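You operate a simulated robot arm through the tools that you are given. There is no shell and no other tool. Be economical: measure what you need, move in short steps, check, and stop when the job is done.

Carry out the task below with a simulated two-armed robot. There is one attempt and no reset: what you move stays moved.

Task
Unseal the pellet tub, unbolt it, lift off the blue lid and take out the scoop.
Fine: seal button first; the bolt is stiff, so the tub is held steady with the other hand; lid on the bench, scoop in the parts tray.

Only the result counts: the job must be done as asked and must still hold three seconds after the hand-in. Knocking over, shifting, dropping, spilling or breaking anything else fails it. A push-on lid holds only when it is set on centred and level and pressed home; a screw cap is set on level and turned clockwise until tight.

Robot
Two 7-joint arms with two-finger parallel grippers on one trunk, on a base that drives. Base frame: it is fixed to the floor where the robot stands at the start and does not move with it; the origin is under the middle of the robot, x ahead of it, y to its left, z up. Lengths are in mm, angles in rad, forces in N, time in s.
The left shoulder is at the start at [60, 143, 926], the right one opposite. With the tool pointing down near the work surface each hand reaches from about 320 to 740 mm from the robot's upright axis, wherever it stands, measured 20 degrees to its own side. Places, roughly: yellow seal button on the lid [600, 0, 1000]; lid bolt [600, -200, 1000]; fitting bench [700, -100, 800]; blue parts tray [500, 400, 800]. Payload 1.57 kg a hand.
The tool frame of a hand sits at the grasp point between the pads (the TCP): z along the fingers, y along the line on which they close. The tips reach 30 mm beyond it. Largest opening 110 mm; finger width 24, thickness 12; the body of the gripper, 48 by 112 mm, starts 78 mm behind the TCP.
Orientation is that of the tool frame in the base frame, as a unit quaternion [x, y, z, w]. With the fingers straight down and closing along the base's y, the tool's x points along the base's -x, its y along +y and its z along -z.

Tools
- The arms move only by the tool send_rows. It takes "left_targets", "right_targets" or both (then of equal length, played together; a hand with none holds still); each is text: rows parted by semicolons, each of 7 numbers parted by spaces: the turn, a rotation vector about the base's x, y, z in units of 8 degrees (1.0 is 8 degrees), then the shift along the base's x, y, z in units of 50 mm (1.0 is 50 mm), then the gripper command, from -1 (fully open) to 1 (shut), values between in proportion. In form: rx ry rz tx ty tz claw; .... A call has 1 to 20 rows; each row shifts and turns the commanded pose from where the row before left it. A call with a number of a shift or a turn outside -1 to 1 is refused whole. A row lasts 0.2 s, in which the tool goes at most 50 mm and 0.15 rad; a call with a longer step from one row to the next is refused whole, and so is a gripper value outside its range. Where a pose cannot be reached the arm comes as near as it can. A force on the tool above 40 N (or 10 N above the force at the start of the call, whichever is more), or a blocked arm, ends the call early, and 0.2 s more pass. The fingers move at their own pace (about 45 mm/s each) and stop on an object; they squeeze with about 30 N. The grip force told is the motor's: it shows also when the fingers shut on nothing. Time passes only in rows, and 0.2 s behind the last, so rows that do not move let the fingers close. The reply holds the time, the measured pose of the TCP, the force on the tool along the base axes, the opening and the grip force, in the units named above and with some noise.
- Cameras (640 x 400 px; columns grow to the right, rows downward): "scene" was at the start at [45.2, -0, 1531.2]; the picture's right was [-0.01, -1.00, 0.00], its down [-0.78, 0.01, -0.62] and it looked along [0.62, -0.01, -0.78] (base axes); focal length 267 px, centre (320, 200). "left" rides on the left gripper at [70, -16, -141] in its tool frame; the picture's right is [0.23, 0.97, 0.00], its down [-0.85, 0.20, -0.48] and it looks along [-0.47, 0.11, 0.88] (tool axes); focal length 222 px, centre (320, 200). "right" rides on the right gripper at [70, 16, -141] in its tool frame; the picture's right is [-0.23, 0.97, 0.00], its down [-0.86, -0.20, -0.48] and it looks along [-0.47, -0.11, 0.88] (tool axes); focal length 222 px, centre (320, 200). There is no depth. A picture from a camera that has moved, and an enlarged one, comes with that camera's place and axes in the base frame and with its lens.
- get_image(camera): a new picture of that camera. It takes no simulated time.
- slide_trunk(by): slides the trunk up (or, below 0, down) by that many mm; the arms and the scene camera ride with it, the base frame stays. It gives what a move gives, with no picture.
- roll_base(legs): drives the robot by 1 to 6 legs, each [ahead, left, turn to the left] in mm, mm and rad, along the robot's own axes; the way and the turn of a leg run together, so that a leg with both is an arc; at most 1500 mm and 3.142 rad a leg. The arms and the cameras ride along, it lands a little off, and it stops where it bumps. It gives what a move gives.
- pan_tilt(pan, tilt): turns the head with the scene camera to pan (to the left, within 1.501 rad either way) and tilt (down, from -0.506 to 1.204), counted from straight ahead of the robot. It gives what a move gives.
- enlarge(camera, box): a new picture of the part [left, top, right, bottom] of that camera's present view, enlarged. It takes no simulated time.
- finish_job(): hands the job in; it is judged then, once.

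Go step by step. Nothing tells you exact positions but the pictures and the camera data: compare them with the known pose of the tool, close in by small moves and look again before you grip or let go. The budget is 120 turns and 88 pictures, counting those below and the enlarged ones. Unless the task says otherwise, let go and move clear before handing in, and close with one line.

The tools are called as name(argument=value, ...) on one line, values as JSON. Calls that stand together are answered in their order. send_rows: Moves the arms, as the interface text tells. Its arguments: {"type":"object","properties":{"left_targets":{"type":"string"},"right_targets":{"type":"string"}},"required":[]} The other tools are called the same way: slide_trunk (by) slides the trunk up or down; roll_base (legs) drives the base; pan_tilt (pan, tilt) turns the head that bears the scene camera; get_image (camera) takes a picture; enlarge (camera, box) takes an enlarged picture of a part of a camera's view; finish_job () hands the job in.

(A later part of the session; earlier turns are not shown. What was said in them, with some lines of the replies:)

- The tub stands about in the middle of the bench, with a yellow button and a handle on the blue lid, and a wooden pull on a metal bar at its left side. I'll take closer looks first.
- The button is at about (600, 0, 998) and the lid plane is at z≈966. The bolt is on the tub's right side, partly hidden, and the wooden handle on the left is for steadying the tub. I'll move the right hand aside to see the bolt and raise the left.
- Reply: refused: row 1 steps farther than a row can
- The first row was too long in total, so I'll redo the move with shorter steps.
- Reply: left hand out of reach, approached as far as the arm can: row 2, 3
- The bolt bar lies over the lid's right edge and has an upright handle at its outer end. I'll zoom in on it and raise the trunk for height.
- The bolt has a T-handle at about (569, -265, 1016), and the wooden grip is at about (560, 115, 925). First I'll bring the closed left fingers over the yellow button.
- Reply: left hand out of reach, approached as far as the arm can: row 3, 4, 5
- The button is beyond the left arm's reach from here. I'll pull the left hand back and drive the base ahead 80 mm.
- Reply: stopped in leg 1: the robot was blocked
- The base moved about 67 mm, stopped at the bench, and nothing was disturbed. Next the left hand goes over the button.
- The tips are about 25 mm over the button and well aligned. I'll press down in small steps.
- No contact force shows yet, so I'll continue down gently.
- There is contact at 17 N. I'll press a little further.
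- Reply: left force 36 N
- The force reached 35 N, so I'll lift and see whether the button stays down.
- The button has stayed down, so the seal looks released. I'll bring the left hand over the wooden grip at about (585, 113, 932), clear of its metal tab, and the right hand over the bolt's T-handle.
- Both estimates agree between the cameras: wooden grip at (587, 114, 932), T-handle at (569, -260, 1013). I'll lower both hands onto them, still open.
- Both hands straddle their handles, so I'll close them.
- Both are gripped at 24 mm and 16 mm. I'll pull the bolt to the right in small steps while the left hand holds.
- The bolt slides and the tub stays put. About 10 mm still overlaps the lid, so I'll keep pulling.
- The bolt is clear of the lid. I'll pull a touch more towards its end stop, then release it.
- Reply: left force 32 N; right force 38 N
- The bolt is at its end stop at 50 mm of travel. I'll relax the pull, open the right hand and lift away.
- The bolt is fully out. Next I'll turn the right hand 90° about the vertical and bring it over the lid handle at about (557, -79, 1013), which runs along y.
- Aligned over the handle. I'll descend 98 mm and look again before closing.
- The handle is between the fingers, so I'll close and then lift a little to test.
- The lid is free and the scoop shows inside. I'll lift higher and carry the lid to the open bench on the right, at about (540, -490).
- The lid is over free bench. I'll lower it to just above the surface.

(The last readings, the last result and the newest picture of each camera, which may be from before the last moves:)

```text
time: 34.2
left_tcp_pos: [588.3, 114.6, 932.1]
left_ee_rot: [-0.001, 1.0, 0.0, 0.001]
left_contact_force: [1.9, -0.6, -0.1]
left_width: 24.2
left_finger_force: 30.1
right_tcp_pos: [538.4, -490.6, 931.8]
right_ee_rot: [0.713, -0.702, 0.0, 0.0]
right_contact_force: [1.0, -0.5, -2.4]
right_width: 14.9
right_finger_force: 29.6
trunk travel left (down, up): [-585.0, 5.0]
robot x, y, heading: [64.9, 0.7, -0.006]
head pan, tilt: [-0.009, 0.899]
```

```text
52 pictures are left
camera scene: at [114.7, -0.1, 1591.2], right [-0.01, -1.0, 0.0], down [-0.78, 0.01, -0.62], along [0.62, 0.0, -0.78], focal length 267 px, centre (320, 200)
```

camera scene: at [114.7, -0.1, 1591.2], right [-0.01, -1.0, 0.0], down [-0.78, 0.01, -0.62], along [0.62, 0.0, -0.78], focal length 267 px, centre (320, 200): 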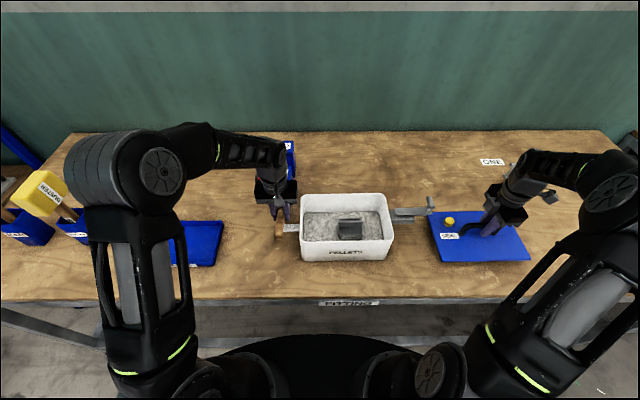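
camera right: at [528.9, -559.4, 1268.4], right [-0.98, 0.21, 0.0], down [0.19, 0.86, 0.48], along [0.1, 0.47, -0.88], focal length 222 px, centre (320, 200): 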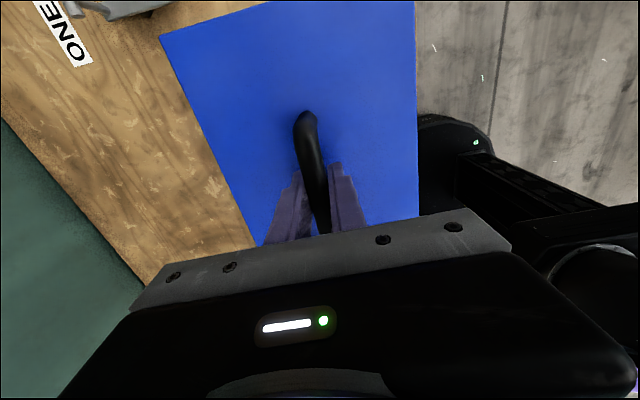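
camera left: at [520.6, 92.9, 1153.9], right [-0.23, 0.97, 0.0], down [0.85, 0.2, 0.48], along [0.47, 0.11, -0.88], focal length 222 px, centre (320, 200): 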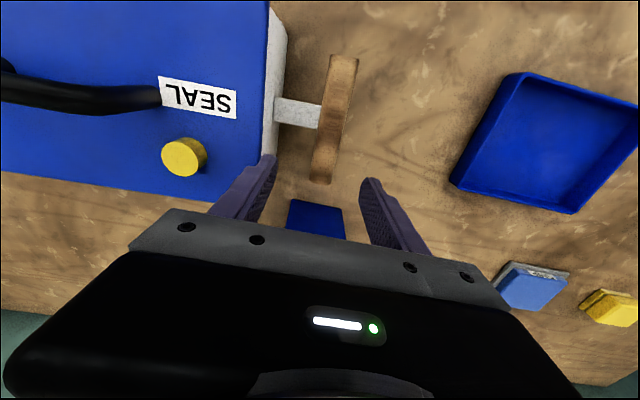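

Now small steps down to find contact.

send_rows(right_targets="0 0 0 0 0 -0.08 1;0 0 0 0 0 -0.08 1;0 0 0 0 0 -0.08 1;0 0 0 0 0 -0.08 1;0 0 0 0 0 0 1")

enlarge(camera="scene", box=[400, 170, 560, 270])

```text
time: 35.4
left_tcp_pos: [590.2, 114.1, 931.9]
left_ee_rot: [-0.001, 1.0, 0.0, 0.0]
left_contact_force: [2.4, -1.6, -0.9]
left_width: 23.8
left_finger_force: 29.8
right_tcp_pos: [539.8, -489.9, 920.1]
right_ee_rot: [0.712, -0.702, 0.0, 0.0]
right_contact_force: [-1.0, 0.4, -1.7]
right_width: 15.2
right_finger_force: 30.3
trunk travel left (down, up): [-585.0, 5.0]
robot x, y, heading: [70.4, 1.2, -0.004]
head pan, tilt: [-0.009, 0.899]
```

```text
4.00 times, centred on (480, 220) of scene
camera zoom: at [114.7, -0.2, 1591.2], right [-0.01, -1.0, 0.0], down [-0.78, 0.01, -0.62], along [0.62, 0.0, -0.78], focal length 1068 px, centre (-320, 120)
```

zoom: 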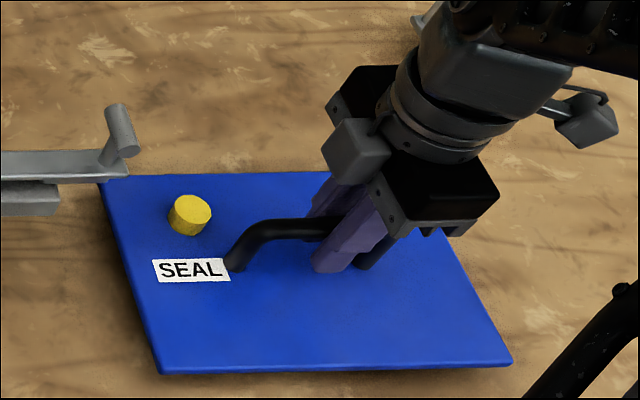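

send_rows(right_targets="0 0 0 0 0 -0.06 1;0 0 0 0 0 -0.06 1;0 0 0 0 0 -0.06 1;0 0 0 0 0 -0.06 1;0 0 0 0 0 0 1")

```text
time: 36.6
left_tcp_pos: [588.8, 113.8, 931.1]
left_ee_rot: [-0.001, 1.0, -0.001, 0.0]
left_contact_force: [1.2, -0.4, 0.1]
left_width: 24.1
left_finger_force: 29.7
right_tcp_pos: [542.1, -488.0, 908.1]
right_ee_rot: [0.713, -0.701, 0.0, 0.0]
right_contact_force: [-0.3, -1.0, -1.9]
right_width: 15.3
right_finger_force: 30.0
trunk travel left (down, up): [-585.0, 5.0]
robot x, y, heading: [70.2, -1.4, 0.0]
head pan, tilt: [-0.009, 0.899]
```

No contact yet, so I'll continue a few millimetres at a time.

send_rows(right_targets="0 0 0 0 0 -0.05 1;0 0 0 0 0 -0.05 1;0 0 0 0 0 -0.05 1;0 0 0 0 0 0 1")

```text
time: 37.6
left_tcp_pos: [588.7, 113.9, 931.0]
left_ee_rot: [-0.001, 1.0, 0.0, 0.001]
left_contact_force: [2.0, 0.5, -0.5]
left_width: 23.9
left_finger_force: 29.8
right_tcp_pos: [540.5, -488.5, 900.4]
right_ee_rot: [0.713, -0.701, 0.0, 0.001]
right_contact_force: [0.3, 0.0, -1.7]
right_width: 15.2
right_finger_force: 29.8
trunk travel left (down, up): [-585.0, 5.0]
robot x, y, heading: [68.8, 0.3, -0.0]
head pan, tilt: [-0.009, 0.899]
```

send_rows(right_targets="0 0 0 0 0 -0.04 1;0 0 0 0 0 -0.04 1;0 0 0 0 0 -0.04 1;0 0 0 0 0 0 1")

```text
time: 38.6
left_tcp_pos: [588.5, 114.4, 931.6]
left_ee_rot: [-0.001, 1.0, 0.0, -0.001]
left_contact_force: [1.0, -1.8, -0.3]
left_width: 23.8
left_finger_force: 29.9
right_tcp_pos: [541.8, -487.4, 895.1]
right_ee_rot: [0.713, -0.701, -0.001, 0.0]
right_contact_force: [0.1, 0.9, -0.6]
right_width: 15.2
right_finger_force: 29.9
trunk travel left (down, up): [-585.0, 5.0]
robot x, y, heading: [65.5, 0.3, 0.0]
head pan, tilt: [-0.009, 0.899]
```

send_rows(right_targets="0 0 0 0 0 -0.04 1;0 0 0 0 0 -0.04 1;0 0 0 0 0 0 1")

enlarge(camera="scene", box=[400, 170, 560, 270])

```text
time: 39.4
left_tcp_pos: [588.0, 114.8, 932.3]
left_ee_rot: [-0.001, 1.0, 0.0, -0.001]
left_contact_force: [0.8, -1.5, 0.5]
left_width: 24.0
left_finger_force: 30.7
right_tcp_pos: [541.0, -487.0, 894.1]
right_ee_rot: [0.713, -0.701, 0.004, 0.0]
right_contact_force: [0.7, -2.6, 26.6]
right_width: 15.4
right_finger_force: 30.3
trunk travel left (down, up): [-585.0, 5.0]
robot x, y, heading: [66.5, 3.1, -0.001]
head pan, tilt: [-0.009, 0.899]
```

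```text
4.00 times, centred on (480, 220) of scene
camera zoom: at [112.7, 1.9, 1591.6], right [-0.01, -1.0, 0.0], down [-0.78, 0.01, -0.62], along [0.62, -0.01, -0.78], focal length 1068 px, centre (-320, 120)
```

zoom: 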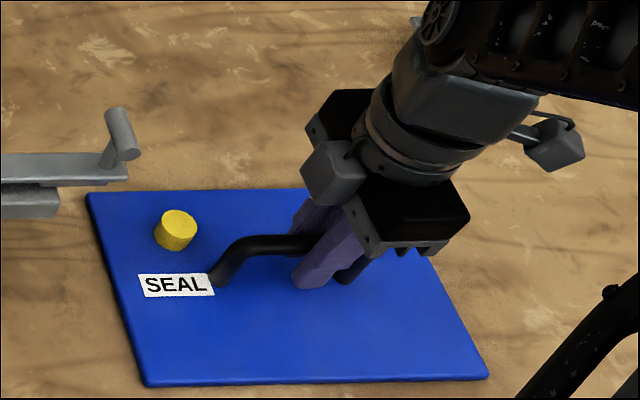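

The lid rests flat on the bench with 27 N of contact. I'll release it, and also release the wooden grip with the left hand, which will fetch the scoop.

send_rows(right_targets="0 0 0 0 0 0.06 1;0 0 0 0 0 0 -0.09;0 0 0 0 0 0 -0.09;0 0 0 0 0 0 -0.09;0 0 0 0 0 0.3 -0.09;0 0 0 0 0 0.7 -0.09;0 0 0 0 0 0.7 -0.09;0 0 0 0 0 0.7 -0.09;0 0 0 0 0 0.7 -0.09", left_targets="0 0 0 0 0 0 -0.02;0 0 0 0 0 0 -0.02;0 0 0 0 0 0 -0.02;0 0 0 0 0 0 -0.02;0 0 0 0 0 0.3 -0.02;0 0 0 0 0 0.7 -0.02;0 0 0 0 0 0.7 -0.02;0 0 0 0 0 0.7 -0.02;0 0 0 0 0 0.4 -0.02")

get_image(camera="scene")

enlarge(camera="scene", box=[280, 170, 440, 270])

get_image(camera="left")

```text
time: 41.4
left_tcp_pos: [587.3, 113.3, 1072.4]
left_ee_rot: [0.0, 1.0, 0.0, 0.0]
left_contact_force: [-0.3, 0.5, 0.4]
left_width: 56.0
left_finger_force: 0.1
right_tcp_pos: [541.7, -483.3, 1050.9]
right_ee_rot: [0.713, -0.701, 0.0, 0.0]
right_contact_force: [0.4, -0.1, 1.3]
right_width: 60.1
right_finger_force: 0.0
trunk travel left (down, up): [-585.0, 5.0]
robot x, y, heading: [69.8, 1.1, -0.0]
head pan, tilt: [-0.009, 0.899]
```

```text
49 pictures are left
camera scene: at [113.7, 0.5, 1591.2], right [-0.01, -1.0, 0.0], down [-0.78, 0.01, -0.62], along [0.62, -0.01, -0.78], focal length 267 px, centre (320, 200)
```

scene: 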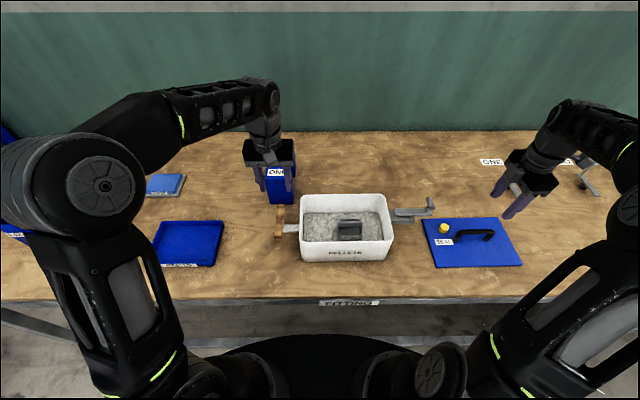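

```text
4.00 times, centred on (360, 220) of scene
camera zoom: at [113.7, 0.5, 1591.2], right [-0.01, -1.0, 0.0], down [-0.78, 0.01, -0.62], along [0.62, -0.01, -0.78], focal length 1068 px, centre (160, 120)
```

zoom: 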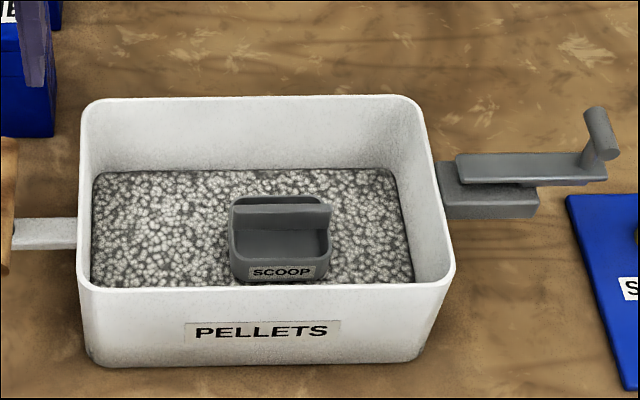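

```text
47 pictures are left
camera left: at [519.3, 96.3, 1214.4], right [-0.23, 0.97, 0.0], down [0.86, 0.2, 0.48], along [0.47, 0.11, -0.88], focal length 222 px, centre (320, 200)
```

left: 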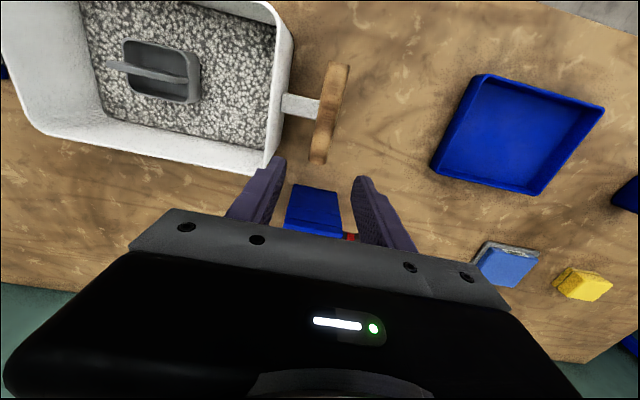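

The lid lies on the bench. The scoop is a small open box with an upright fin across it, so I'll look at it closely from both views.

enlarge(camera="left", box=[60, 20, 260, 145])

enlarge(camera="scene", box=[325, 208, 373, 248])

```text
3.20 times, centred on (160, 82) of left
camera zoom: at [519.3, 96.3, 1214.4], right [-0.23, 0.97, 0.0], down [0.86, 0.2, 0.48], along [0.47, 0.11, -0.88], focal length 711 px, centre (832, 576)
```

zoom: 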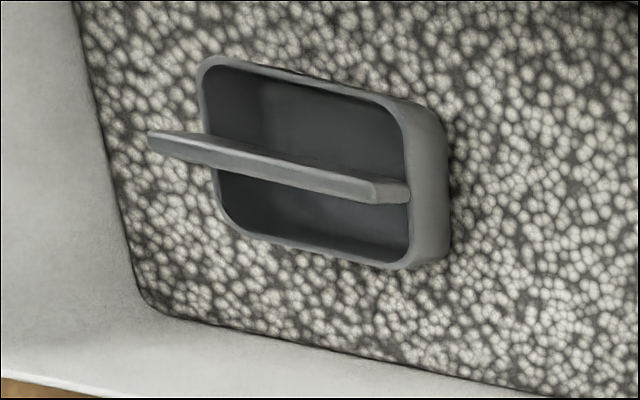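

```text
10.00 times, centred on (349, 228) of scene
camera zoom: at [113.7, 0.5, 1591.2], right [-0.01, -1.0, 0.0], down [-0.78, 0.01, -0.62], along [0.62, -0.01, -0.78], focal length 2671 px, centre (30, -80)
```

zoom: 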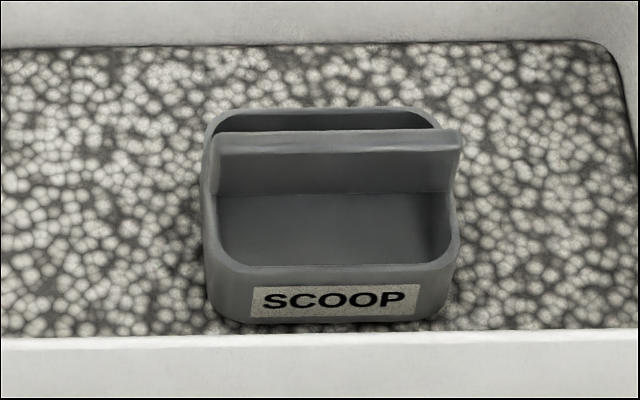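

The fin top is at about (559, -99, 924), running along y, with the scoop's rim at z≈897. I'll turn the left hand −90° and move it over the fin with a narrow opening.

send_rows(left_targets="0 0 -1 -0.05 -0.354 0 0.35;0 0 -1 -0.05 -0.354 0 0.35;0 0 -1 -0.05 -0.354 0 0.35;0 0 -1 -0.05 -0.354 0 0.35;0 0 -1 -0.05 -0.354 0 0.35;0 0 -1 -0.05 -0.354 0 0.35;0 0 -1 -0.05 -0.354 0 0.35;0 0 -1 -0.05 -0.354 0 0.35;0 0 -1 -0.05 -0.354 0 0.35;0 0 -1 -0.05 -0.354 0 0.35;0 0 -1 -0.05 -0.354 0 0.35;0 0 -0.25 -0.05 -0.354 0 0.35;0 0 0 0 0 0 0.35")

enlarge(camera="scene", box=[240, 150, 400, 250])

get_image(camera="left")

```text
time: 44.2
left_tcp_pos: [557.2, -99.2, 1071.0]
left_ee_rot: [0.707, 0.707, 0.0, 0.0]
left_contact_force: [0.4, 0.8, -0.3]
left_width: 35.9
left_finger_force: 0.1
right_tcp_pos: [542.0, -485.5, 1051.3]
right_ee_rot: [0.713, -0.701, 0.001, 0.0]
right_contact_force: [0.5, 0.4, -0.4]
right_width: 60.1
right_finger_force: 0.0
trunk travel left (down, up): [-585.0, 5.0]
robot x, y, heading: [68.6, 1.9, -0.003]
head pan, tilt: [-0.009, 0.899]
```

```text
4.00 times, centred on (320, 200) of scene
camera zoom: at [114.1, 0.4, 1591.2], right [-0.01, -1.0, 0.0], down [-0.78, 0.01, -0.62], along [0.62, -0.01, -0.78], focal length 1068 px, centre (320, 200)
```

zoom: 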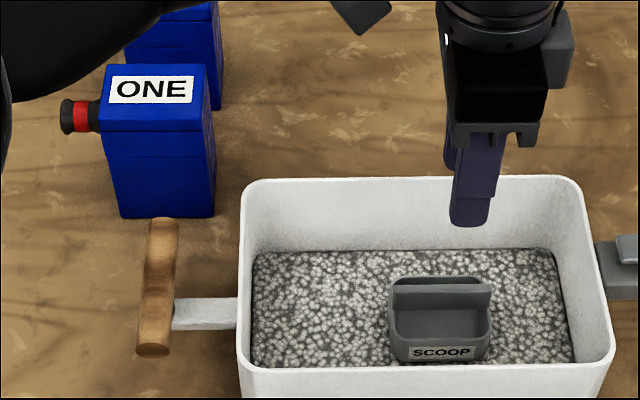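

```text
43 pictures are left
camera left: at [543.1, -30.5, 1213.1], right [0.97, 0.23, 0.0], down [0.2, -0.85, 0.48], along [0.11, -0.47, -0.88], focal length 222 px, centre (320, 200)
```

left: 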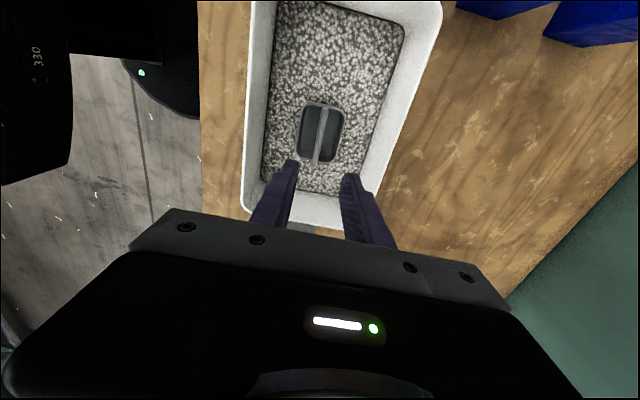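

Aligned in x, and y matches within a few mm. I'll descend 110 mm, then check again.

send_rows(left_targets="0 0 0 0 0.06 -0.6 0.35;0 0 0 0 0 -0.6 0.35;0 0 0 0 0 -0.6 0.35;0 0 0 0 0 -0.4 0.35;0 0 0 0 0 0 0.35")

enlarge(camera="scene", box=[300, 180, 396, 240])

enlarge(camera="left", box=[220, 80, 420, 205])

```text
time: 45.4
left_tcp_pos: [557.0, -95.1, 959.2]
left_ee_rot: [0.707, 0.707, 0.0, 0.0]
left_contact_force: [0.0, -0.6, 0.5]
left_width: 36.0
left_finger_force: 0.0
right_tcp_pos: [541.6, -485.9, 1050.0]
right_ee_rot: [0.713, -0.702, 0.0, 0.0]
right_contact_force: [0.4, 0.5, 0.2]
right_width: 59.9
right_finger_force: 0.0
trunk travel left (down, up): [-585.0, 5.0]
robot x, y, heading: [69.5, 3.2, 0.001]
head pan, tilt: [-0.009, 0.899]
```

```text
6.67 times, centred on (348, 210) of scene
camera zoom: at [114.1, 0.0, 1591.2], right [-0.01, -1.0, 0.0], down [-0.78, 0.01, -0.62], along [0.62, -0.01, -0.78], focal length 1780 px, centre (133, 133)
```

zoom: 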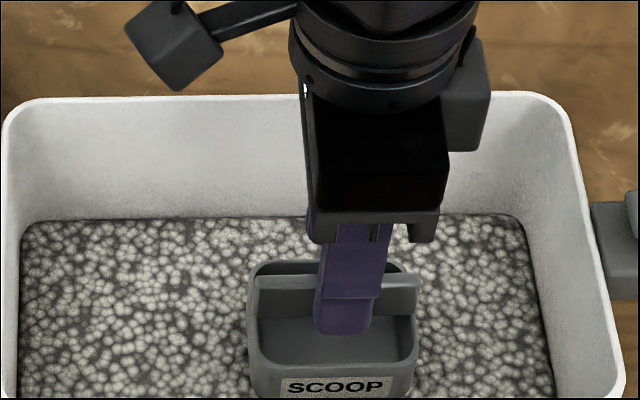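

```text
3.20 times, centred on (320, 142) of left
camera zoom: at [541.4, -26.0, 1101.7], right [0.97, 0.23, 0.0], down [0.2, -0.85, 0.48], along [0.11, -0.47, -0.88], focal length 711 px, centre (320, 384)
```

zoom: 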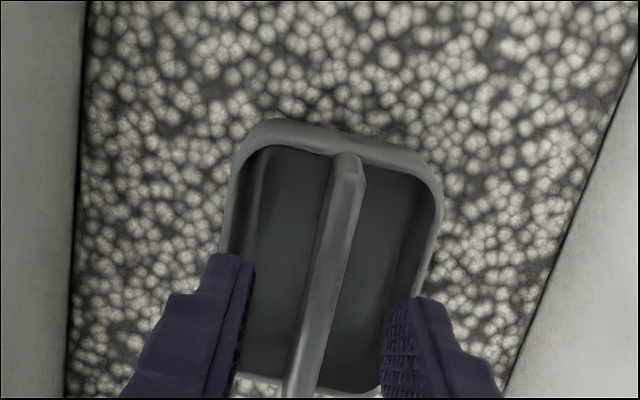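

The fingers straddle the fin. I'll descend another 32 mm and close.

send_rows(left_targets="0 0 0 0 0 -0.3 0.35;0 0 0 0 0 -0.2 0.35;0 0 0 0 0 -0.14 0.35;0 0 0 0 0 0 0.35;0 0 0 0 0 0 1;0 0 0 0 0 0 1;0 0 0 0 0 0 1;0 0 0 0 0 0 1")

enlarge(camera="scene", box=[300, 180, 396, 240])

```text
time: 46.3
left_tcp_pos: [558.1, -95.6, 935.0]
left_ee_rot: [0.706, 0.708, 0.002, 0.005]
left_contact_force: [-4.1, 5.7, 21.0]
left_width: 39.4
left_finger_force: 2.1
right_tcp_pos: [540.4, -483.9, 1050.5]
right_ee_rot: [0.712, -0.702, 0.0, 0.001]
right_contact_force: [-0.2, 0.0, 0.5]
right_width: 59.8
right_finger_force: 0.1
trunk travel left (down, up): [-585.0, 5.0]
robot x, y, heading: [65.0, 1.3, 0.003]
head pan, tilt: [-0.009, 0.899]
stopped in row 4 (left hand): the force on the tool passed its limit (the readings are from after the stop); the commanded pose is now the measured one
```

```text
6.67 times, centred on (348, 210) of scene
camera zoom: at [112.9, 1.0, 1591.3], right [-0.01, -1.0, 0.0], down [-0.78, 0.01, -0.62], along [0.62, -0.01, -0.78], focal length 1780 px, centre (133, 133)
```

zoom: 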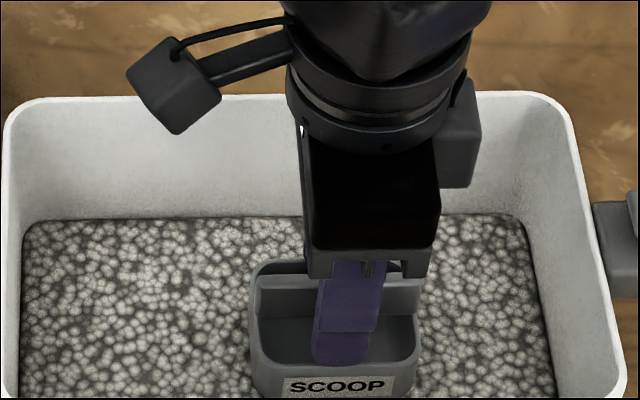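

A fingertip touched the scoop's rim. I'll rise slightly, narrow the opening so the fingers fit inside the box, and lower again gently.

send_rows(left_targets="0 0 0 0 0 0.12 0.6;0 0 0 0 0 0 0.6;0 0 0 0 0 0 0.6;0 0 0 0 0 -0.08 0.6;0 0 0 0 0 -0.06 0.6;0 0 0 0 0 0 0.6")

enlarge(camera="left", box=[220, 80, 420, 205])

```text
time: 47.7
left_tcp_pos: [556.9, -95.8, 935.0]
left_ee_rot: [0.706, 0.708, 0.001, 0.006]
left_contact_force: [-0.1, 4.1, 29.7]
left_width: 22.6
left_finger_force: 0.1
right_tcp_pos: [541.0, -484.2, 1051.9]
right_ee_rot: [0.713, -0.701, 0.001, 0.0]
right_contact_force: [0.4, 0.2, 0.7]
right_width: 60.0
right_finger_force: 0.0
trunk travel left (down, up): [-585.0, 5.0]
robot x, y, heading: [67.9, 0.5, 0.004]
head pan, tilt: [-0.009, 0.899]
```

```text
3.20 times, centred on (320, 142) of left
camera zoom: at [540.7, -26.5, 1076.0], right [0.97, 0.23, 0.01], down [0.2, -0.85, 0.49], along [0.12, -0.47, -0.87], focal length 711 px, centre (320, 384)
```

zoom: 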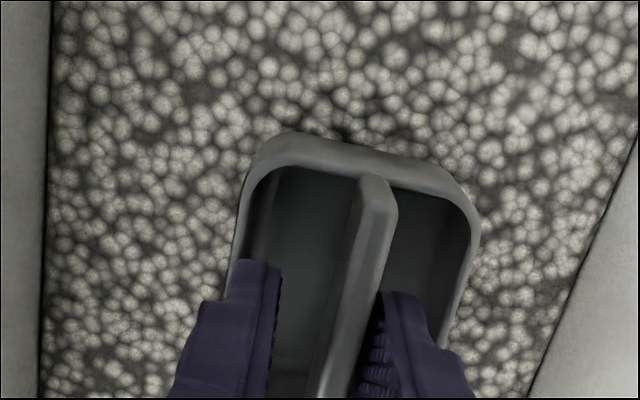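

The fin is about 5 mm toward +x from the finger centre, and the left fingertip is catching the wall. I'll rise, shift +x by 5 mm and lower again.

send_rows(left_targets="0 0 0 0 0 0.2 0.6;0 0 0 0.1 0 0 0.6;0 0 0 0 0 0 0.6")

enlarge(camera="left", box=[220, 80, 420, 205])

```text
time: 48.5
left_tcp_pos: [561.7, -94.0, 941.0]
left_ee_rot: [0.706, 0.708, 0.001, 0.002]
left_contact_force: [-0.5, -0.2, 0.5]
left_width: 22.2
left_finger_force: 0.0
right_tcp_pos: [541.2, -485.2, 1049.6]
right_ee_rot: [0.713, -0.701, 0.001, 0.0]
right_contact_force: [0.4, 0.3, -0.5]
right_width: 60.4
right_finger_force: 0.1
trunk travel left (down, up): [-585.0, 5.0]
robot x, y, heading: [67.7, 0.3, 0.001]
head pan, tilt: [-0.009, 0.899]
```

```text
3.20 times, centred on (320, 142) of left
camera zoom: at [546.3, -25.7, 1083.0], right [0.97, 0.23, 0.0], down [0.2, -0.85, 0.48], along [0.11, -0.47, -0.88], focal length 711 px, centre (320, 384)
```

zoom: 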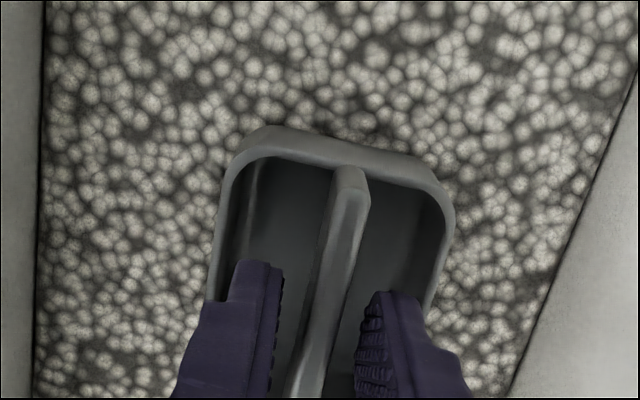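

Centred now. I'll lower gently and close on the fin.

send_rows(left_targets="0 0 0 0 0 -0.08 0.6;0 0 0 0 0 -0.06 0.6;0 0 0 0 0 0 0.6")

```text
time: 49.3
left_tcp_pos: [562.8, -95.2, 934.7]
left_ee_rot: [0.706, 0.708, 0.001, 0.003]
left_contact_force: [0.7, -0.1, -0.6]
left_width: 22.1
left_finger_force: 0.0
right_tcp_pos: [542.4, -485.1, 1050.3]
right_ee_rot: [0.712, -0.702, 0.0, 0.0]
right_contact_force: [0.1, -0.3, -0.4]
right_width: 60.0
right_finger_force: 0.1
trunk travel left (down, up): [-585.0, 5.0]
robot x, y, heading: [70.4, 2.5, 0.001]
head pan, tilt: [-0.009, 0.899]
```

send_rows(left_targets="0 0 0 0 0 -0.06 0.6;0 0 0 0 0 -0.04 0.6;0 0 0 0 0 0 1;0 0 0 0 0 0 1;0 0 0 0 0 0 1;0 0 0 0 0 0 1")

enlarge(camera="left", box=[220, 80, 420, 205])

```text
time: 50.2
left_tcp_pos: [561.5, -96.0, 934.6]
left_ee_rot: [0.707, 0.708, 0.0, 0.007]
left_contact_force: [-5.6, 2.3, 19.3]
left_width: 7.6
left_finger_force: 17.1
right_tcp_pos: [541.1, -485.4, 1049.6]
right_ee_rot: [0.713, -0.701, 0.0, -0.001]
right_contact_force: [0.4, -0.3, 0.1]
right_width: 60.1
right_finger_force: 0.2
trunk travel left (down, up): [-585.0, 5.0]
robot x, y, heading: [68.0, 0.4, 0.002]
head pan, tilt: [-0.009, 0.899]
stopped in row 4 (left hand): the force on the tool passed its limit (the readings are from after the stop); the commanded pose is now the measured one
```

```text
3.20 times, centred on (320, 142) of left
camera zoom: at [545.5, -26.8, 1076.1], right [0.97, 0.23, 0.01], down [0.2, -0.85, 0.49], along [0.12, -0.47, -0.87], focal length 711 px, centre (320, 384)
```

zoom: 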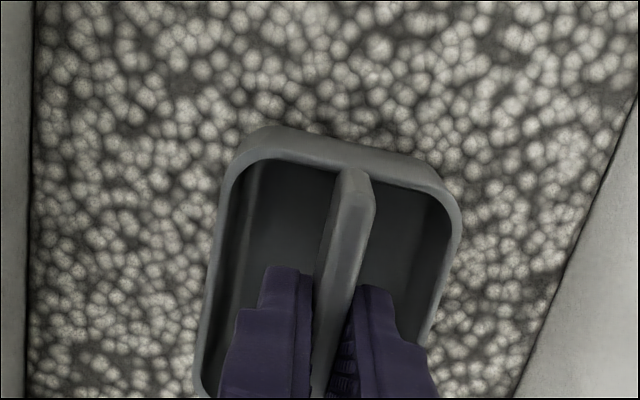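

The fingers are on the fin at 7.6 mm. I'll let the grip settle, then lift a little.

send_rows(left_targets="0 0 0 0 0 0.02 1;0 0 0 0 0 0 1;0 0 0 0 0 0 1;0 0 0 0 0 0.1 1;0 0 0 0 0 0.15 1;0 0 0 0 0 0.15 1;0 0 0 0 0 0 1")

enlarge(camera="scene", box=[300, 180, 396, 240])

```text
time: 51.8
left_tcp_pos: [562.1, -95.7, 953.5]
left_ee_rot: [0.706, 0.708, 0.001, 0.006]
left_contact_force: [-0.5, 0.3, -0.5]
left_width: 7.2
left_finger_force: 26.8
right_tcp_pos: [540.8, -485.4, 1049.6]
right_ee_rot: [0.712, -0.702, 0.0, 0.0]
right_contact_force: [0.5, 0.0, 0.3]
right_width: 60.0
right_finger_force: 0.0
trunk travel left (down, up): [-585.0, 5.0]
robot x, y, heading: [65.1, -4.5, 0.001]
head pan, tilt: [-0.009, 0.899]
```

```text
6.67 times, centred on (348, 210) of scene
camera zoom: at [114.2, -0.1, 1591.2], right [-0.01, -1.0, 0.0], down [-0.78, 0.01, -0.62], along [0.62, 0.0, -0.78], focal length 1780 px, centre (133, 133)
```

zoom: 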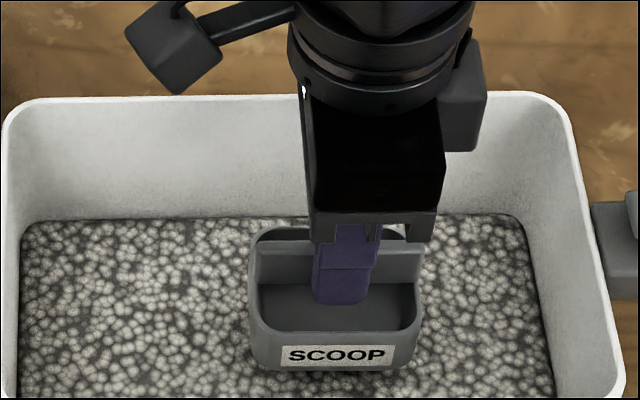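

The scoop came up with the hand. I'll raise it clear of the tub rim first.

send_rows(left_targets="0 0 0 0 0 0.3 1;0 0 0 0 0 0.4 1;0 0 0 0 0 0.4 1;0 0 0 0 0 0.4 1;0 0 0 0 0 0.4 1;0 0 0 0 0 0.4 1;0 0 0 0 0 0.3 1;0 0 0 0 0 0 1")

get_image(camera="scene")

```text
time: 53.6
left_tcp_pos: [562.8, -96.7, 1084.6]
left_ee_rot: [0.706, 0.708, 0.001, 0.005]
left_contact_force: [-0.5, 0.2, -0.8]
left_width: 6.9
left_finger_force: 26.6
right_tcp_pos: [541.8, -484.6, 1049.4]
right_ee_rot: [0.712, -0.702, 0.0, 0.0]
right_contact_force: [0.2, -0.2, -0.5]
right_width: 59.9
right_finger_force: 0.2
trunk travel left (down, up): [-585.0, 5.0]
robot x, y, heading: [70.1, -0.6, -0.0]
head pan, tilt: [-0.009, 0.899]
```

```text
35 pictures are left
camera scene: at [114.3, -0.1, 1591.2], right [-0.01, -1.0, 0.0], down [-0.78, 0.01, -0.62], along [0.62, 0.0, -0.78], focal length 267 px, centre (320, 200)
```

scene: 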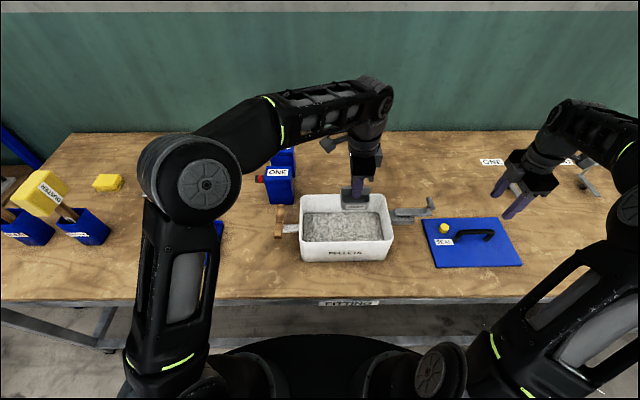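

The scoop is clear of the tub. I'll carry it left over the tray at about (530, 420).

send_rows(left_targets="0 0 0 -0.045 0.4 0 1;0 0 0 -0.045 0.7 0 1;0 0 0 -0.045 0.7 0 1;0 0 0 -0.045 0.7 0 1;0 0 0 -0.045 0.7 0 1;0 0 0 -0.045 0.7 0 1;0 0 0 -0.045 0.7 0 1;0 0 0 -0.045 0.7 0 1;0 0 0 -0.045 0.7 0 1;0 0 0 -0.045 0.7 0 1;0 0 0 -0.045 0.7 0 1;0 0 0 -0.045 0.7 0 1;0 0 0 -0.045 0.7 0 1;0 0 0 -0.045 0.7 0 1;0 0 0 -0.045 0.7 0 1;0 0 0 0 0.3 0 1;0 0 0 0 0 0 1")

get_image(camera="scene")

get_image(camera="left")

```text
time: 57.2
left_tcp_pos: [528.9, 430.6, 1082.2]
left_ee_rot: [0.707, 0.707, 0.0, 0.005]
left_contact_force: [-0.8, -0.5, -0.4]
left_width: 7.1
left_finger_force: 26.2
right_tcp_pos: [542.9, -485.5, 1049.8]
right_ee_rot: [0.713, -0.702, 0.0, 0.001]
right_contact_force: [-0.2, 0.0, 0.3]
right_width: 59.8
right_finger_force: 0.0
trunk travel left (down, up): [-585.0, 5.0]
robot x, y, heading: [68.4, 0.1, 0.002]
head pan, tilt: [-0.009, 0.899]
```

```text
34 pictures are left
camera scene: at [114.2, 0.1, 1591.2], right [-0.01, -1.0, 0.0], down [-0.78, 0.01, -0.62], along [0.62, -0.01, -0.78], focal length 267 px, centre (320, 200)
```

scene: 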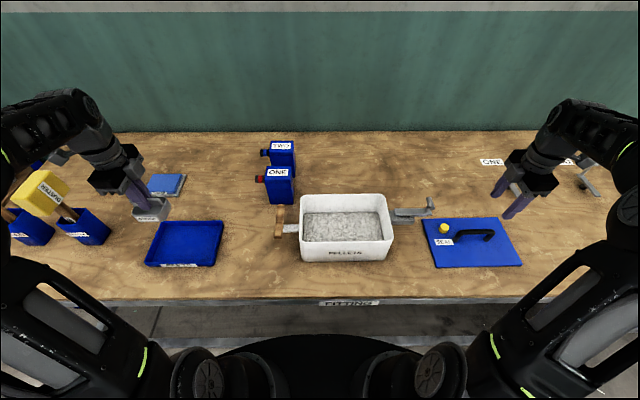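

```text
33 pictures are left
camera left: at [512.7, 499.3, 1224.5], right [0.97, 0.23, 0.01], down [0.2, -0.85, 0.49], along [0.12, -0.47, -0.87], focal length 222 px, centre (320, 200)
```

left: 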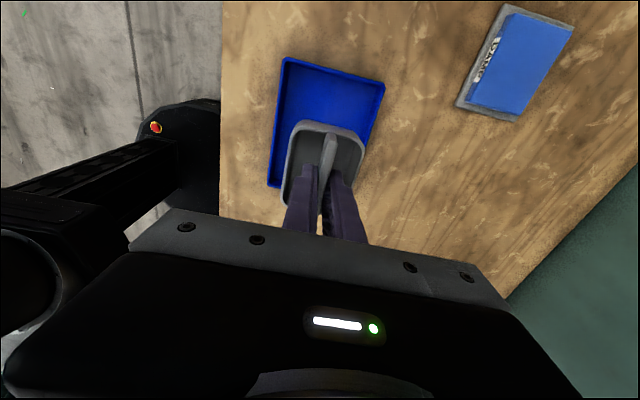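

The tray's centre works out at about (537, 408). I'll shift there and lower to about 25 mm above its floor.

send_rows(left_targets="0 0 0 0.13 -0.42 0 1;0 0 0 0 0 -0.5 1;0 0 0 0 0 -0.6 1;0 0 0 0 0 -0.6 1;0 0 0 0 0 -0.6 1;0 0 0 0 0 -0.4 1;0 0 0 0 0 0 1")

enlarge(camera="scene", box=[120, 180, 280, 280])

get_image(camera="left")

```text
time: 58.8
left_tcp_pos: [537.1, 408.1, 948.2]
left_ee_rot: [0.706, 0.708, 0.0, 0.005]
left_contact_force: [-0.1, 0.3, -0.5]
left_width: 7.3
left_finger_force: 26.4
right_tcp_pos: [540.6, -485.5, 1049.7]
right_ee_rot: [0.713, -0.702, 0.0, 0.0]
right_contact_force: [0.4, -0.4, 0.0]
right_width: 59.8
right_finger_force: 0.0
trunk travel left (down, up): [-585.0, 5.0]
robot x, y, heading: [64.5, 0.2, 0.0]
head pan, tilt: [-0.009, 0.899]
```

```text
4.00 times, centred on (200, 230) of scene
camera zoom: at [114.1, 0.0, 1591.2], right [-0.01, -1.0, 0.0], down [-0.78, 0.01, -0.62], along [0.62, 0.0, -0.78], focal length 1068 px, centre (800, 80)
```

zoom: 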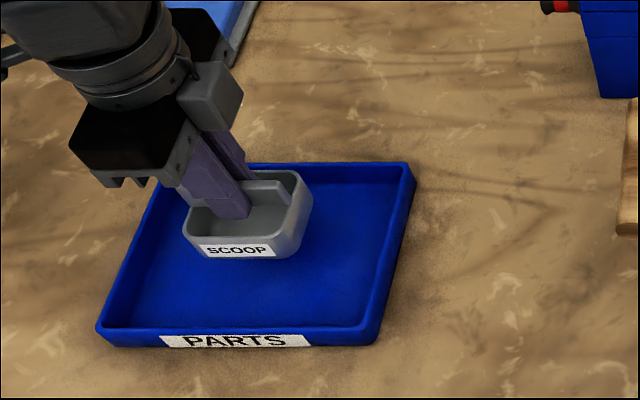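

```text
31 pictures are left
camera left: at [521.3, 477.4, 1089.9], right [0.97, 0.23, 0.01], down [0.2, -0.85, 0.49], along [0.12, -0.47, -0.87], focal length 222 px, centre (320, 200)
```

left: 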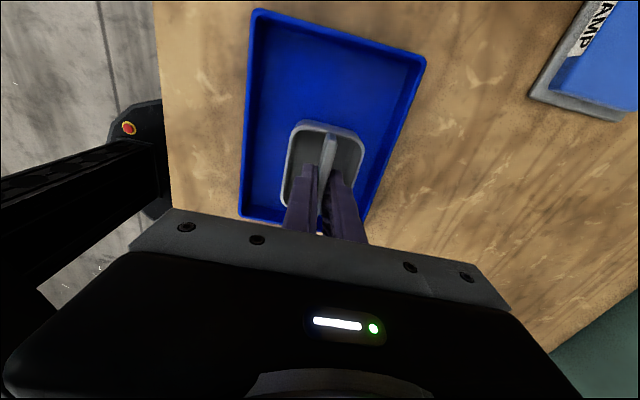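

The scoop is within the tray. I'll lower it in small steps until it touches.

send_rows(left_targets="0 0 0 -0.1 0 -0.1 1;0 0 0 0 0 -0.1 1;0 0 0 0 0 -0.1 1;0 0 0 0 0 -0.06 1;0 0 0 0 0 -0.06 1;0 0 0 0 0 0 1")

enlarge(camera="scene", box=[120, 180, 280, 280])

```text
time: 60.2
left_tcp_pos: [529.6, 408.3, 927.0]
left_ee_rot: [0.707, 0.708, 0.0, 0.005]
left_contact_force: [0.2, -0.2, -1.1]
left_width: 6.9
left_finger_force: 26.3
right_tcp_pos: [541.6, -485.5, 1049.7]
right_ee_rot: [0.713, -0.702, 0.0, 0.0]
right_contact_force: [-0.5, 0.0, 0.4]
right_width: 60.0
right_finger_force: 0.1
trunk travel left (down, up): [-585.0, 5.0]
robot x, y, heading: [72.8, -2.0, 0.001]
head pan, tilt: [-0.009, 0.899]
```

```text
4.00 times, centred on (200, 230) of scene
camera zoom: at [114.2, 0.2, 1591.2], right [-0.01, -1.0, 0.0], down [-0.78, 0.01, -0.62], along [0.62, -0.01, -0.78], focal length 1068 px, centre (800, 80)
```

zoom: 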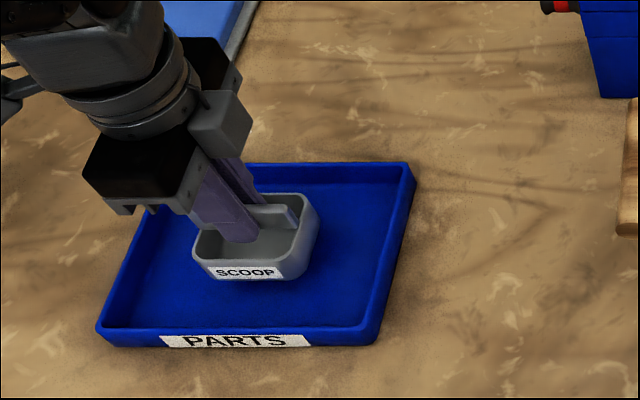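

send_rows(left_targets="0 0 0 0 0 -0.06 1;0 0 0 0 0 -0.06 1;0 0 0 0 0 -0.05 1;0 0 0 0 0 0 1")

```text
time: 61.2
left_tcp_pos: [531.6, 409.2, 919.0]
left_ee_rot: [0.707, 0.708, 0.0, 0.005]
left_contact_force: [0.0, 0.3, -1.5]
left_width: 7.3
left_finger_force: 26.2
right_tcp_pos: [541.7, -485.2, 1050.3]
right_ee_rot: [0.712, -0.702, 0.0, 0.0]
right_contact_force: [0.1, 0.0, 0.2]
right_width: 59.8
right_finger_force: 0.0
trunk travel left (down, up): [-585.0, 5.0]
robot x, y, heading: [66.3, 1.4, -0.002]
head pan, tilt: [-0.009, 0.899]
```

send_rows(left_targets="0 0 0 0 0 -0.05 1;0 0 0 0 0 -0.04 1;0 0 0 0 0 -0.04 1;0 0 0 0 0 0 1")

enlarge(camera="scene", box=[120, 180, 280, 280])

```text
time: 62.2
left_tcp_pos: [531.4, 408.6, 911.4]
left_ee_rot: [0.707, 0.707, 0.0, 0.005]
left_contact_force: [-0.3, 0.3, -0.8]
left_width: 7.2
left_finger_force: 27.2
right_tcp_pos: [541.1, -484.4, 1050.3]
right_ee_rot: [0.713, -0.701, 0.0, 0.0]
right_contact_force: [0.7, 0.0, -0.1]
right_width: 60.0
right_finger_force: 0.0
trunk travel left (down, up): [-585.0, 5.0]
robot x, y, heading: [69.0, -0.3, 0.001]
head pan, tilt: [-0.009, 0.899]
```

```text
4.00 times, centred on (200, 230) of scene
camera zoom: at [114.2, 0.2, 1591.2], right [-0.01, -1.0, 0.0], down [-0.78, 0.01, -0.62], along [0.62, -0.01, -0.78], focal length 1068 px, centre (800, 80)
```

zoom: 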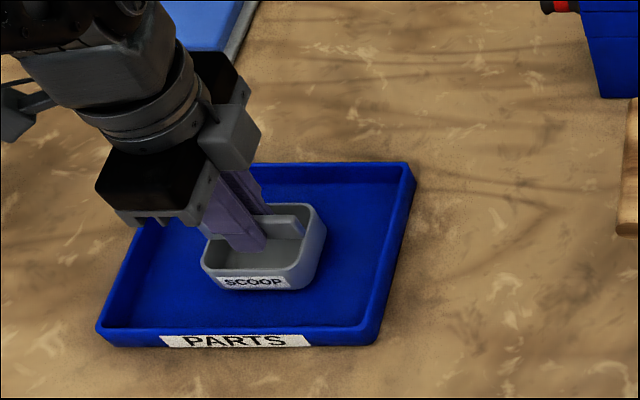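

send_rows(left_targets="0 0 0 0 0 -0.04 1;0 0 0 0 0 -0.04 1;0 0 0 0 0 -0.03 1;0 0 0 0 0 0 1")

```text
time: 63.2
left_tcp_pos: [531.6, 407.6, 906.9]
left_ee_rot: [0.707, 0.707, 0.0, 0.004]
left_contact_force: [-0.8, 0.3, -0.8]
left_width: 6.9
left_finger_force: 26.8
right_tcp_pos: [542.2, -483.7, 1050.7]
right_ee_rot: [0.713, -0.702, 0.0, 0.0]
right_contact_force: [0.1, -0.2, -0.4]
right_width: 60.0
right_finger_force: 0.0
trunk travel left (down, up): [-585.0, 5.0]
robot x, y, heading: [70.4, -0.5, 0.0]
head pan, tilt: [-0.009, 0.899]
```

send_rows(left_targets="0 0 0 0 0 -0.04 1;0 0 0 0 0 -0.03 1;0 0 0 0 0 0 1")

```text
time: 64.0
left_tcp_pos: [531.7, 408.7, 904.7]
left_ee_rot: [0.707, 0.707, 0.002, 0.006]
left_contact_force: [0.0, 1.9, 23.9]
left_width: 7.5
left_finger_force: 26.1
right_tcp_pos: [541.7, -485.7, 1050.6]
right_ee_rot: [0.713, -0.702, 0.0, 0.001]
right_contact_force: [0.2, 0.9, -0.3]
right_width: 60.0
right_finger_force: 0.1
trunk travel left (down, up): [-585.0, 5.0]
robot x, y, heading: [66.8, 0.6, -0.002]
head pan, tilt: [-0.009, 0.899]
```

It is resting on the tray floor. I'll relax, open just enough to clear the fin without touching the walls, and lift straight up.

send_rows(left_targets="0 0 0 0 0 0.04 1;0 0 0 0 0 0 0.65;0 0 0 0 0 0 0.65;0 0 0 0 0 0.1 0.65;0 0 0 0 0 0.3 0.65;0 0 0 0 0 0.6 0.65;0 0 0 0 0 0.7 0.65;0 0 0 0 0 0.7 0.65;0 0 0 0 0 0 0.65")

get_image(camera="scene")

enlarge(camera="scene", box=[120, 180, 280, 280])

enlarge(camera="scene", box=[270, 170, 540, 280])

```text
time: 66.0
left_tcp_pos: [534.2, 407.2, 1024.4]
left_ee_rot: [0.706, 0.708, 0.0, 0.005]
left_contact_force: [-0.3, -0.2, -0.2]
left_width: 19.2
left_finger_force: 0.1
right_tcp_pos: [542.6, -484.8, 1050.2]
right_ee_rot: [0.712, -0.702, 0.001, 0.0]
right_contact_force: [-0.3, 0.4, 0.4]
right_width: 60.1
right_finger_force: 0.0
trunk travel left (down, up): [-585.0, 5.0]
robot x, y, heading: [66.9, -3.8, -0.003]
head pan, tilt: [-0.009, 0.899]
```

```text
28 pictures are left
camera scene: at [114.3, 0.4, 1591.2], right [-0.01, -1.0, 0.0], down [-0.78, 0.01, -0.62], along [0.62, -0.01, -0.78], focal length 267 px, centre (320, 200)
```

scene: 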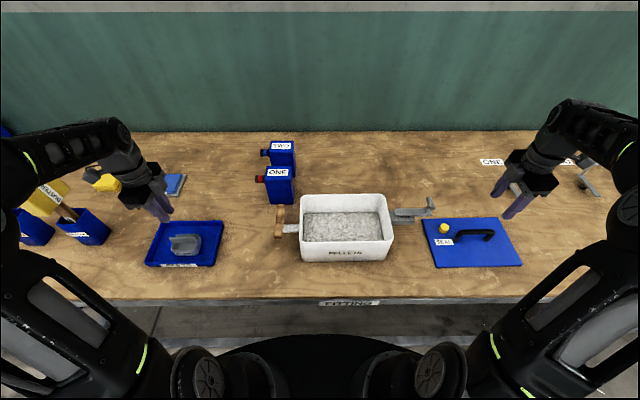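

```text
4.00 times, centred on (200, 230) of scene
camera zoom: at [114.3, 0.4, 1591.2], right [-0.01, -1.0, 0.0], down [-0.78, 0.01, -0.62], along [0.62, -0.01, -0.78], focal length 1068 px, centre (800, 80)
```

zoom: 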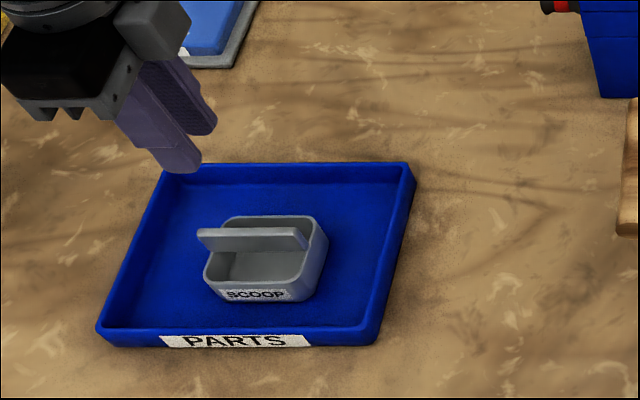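

```text
2.37 times, centred on (405, 225) of scene
camera zoom: at [114.3, 0.4, 1591.2], right [-0.01, -1.0, 0.0], down [-0.78, 0.01, -0.62], along [0.62, -0.01, -0.78], focal length 633 px, centre (118, 141)
```

zoom: 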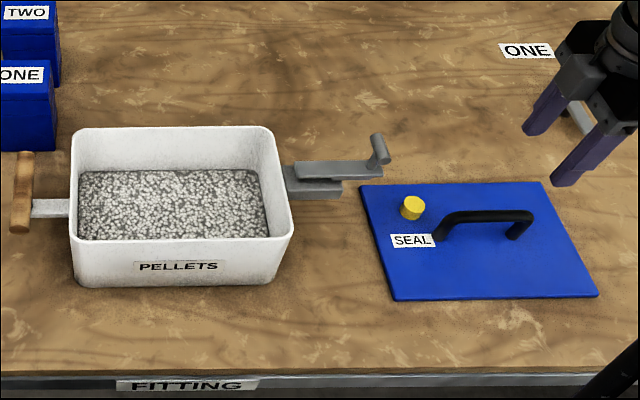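

The tub is unsealed and unbolted, the lid lies flat on the bench, and the scoop sits in the parts tray. Both hands are clear, so I'm handing in.

finish_job()

```text
The job is handed in.
```

The job is handed in. The seal button was pressed first, then the bolt was pulled while the left hand held the tub. The blue lid lies flat on the bench and the scoop is in the parts tray.
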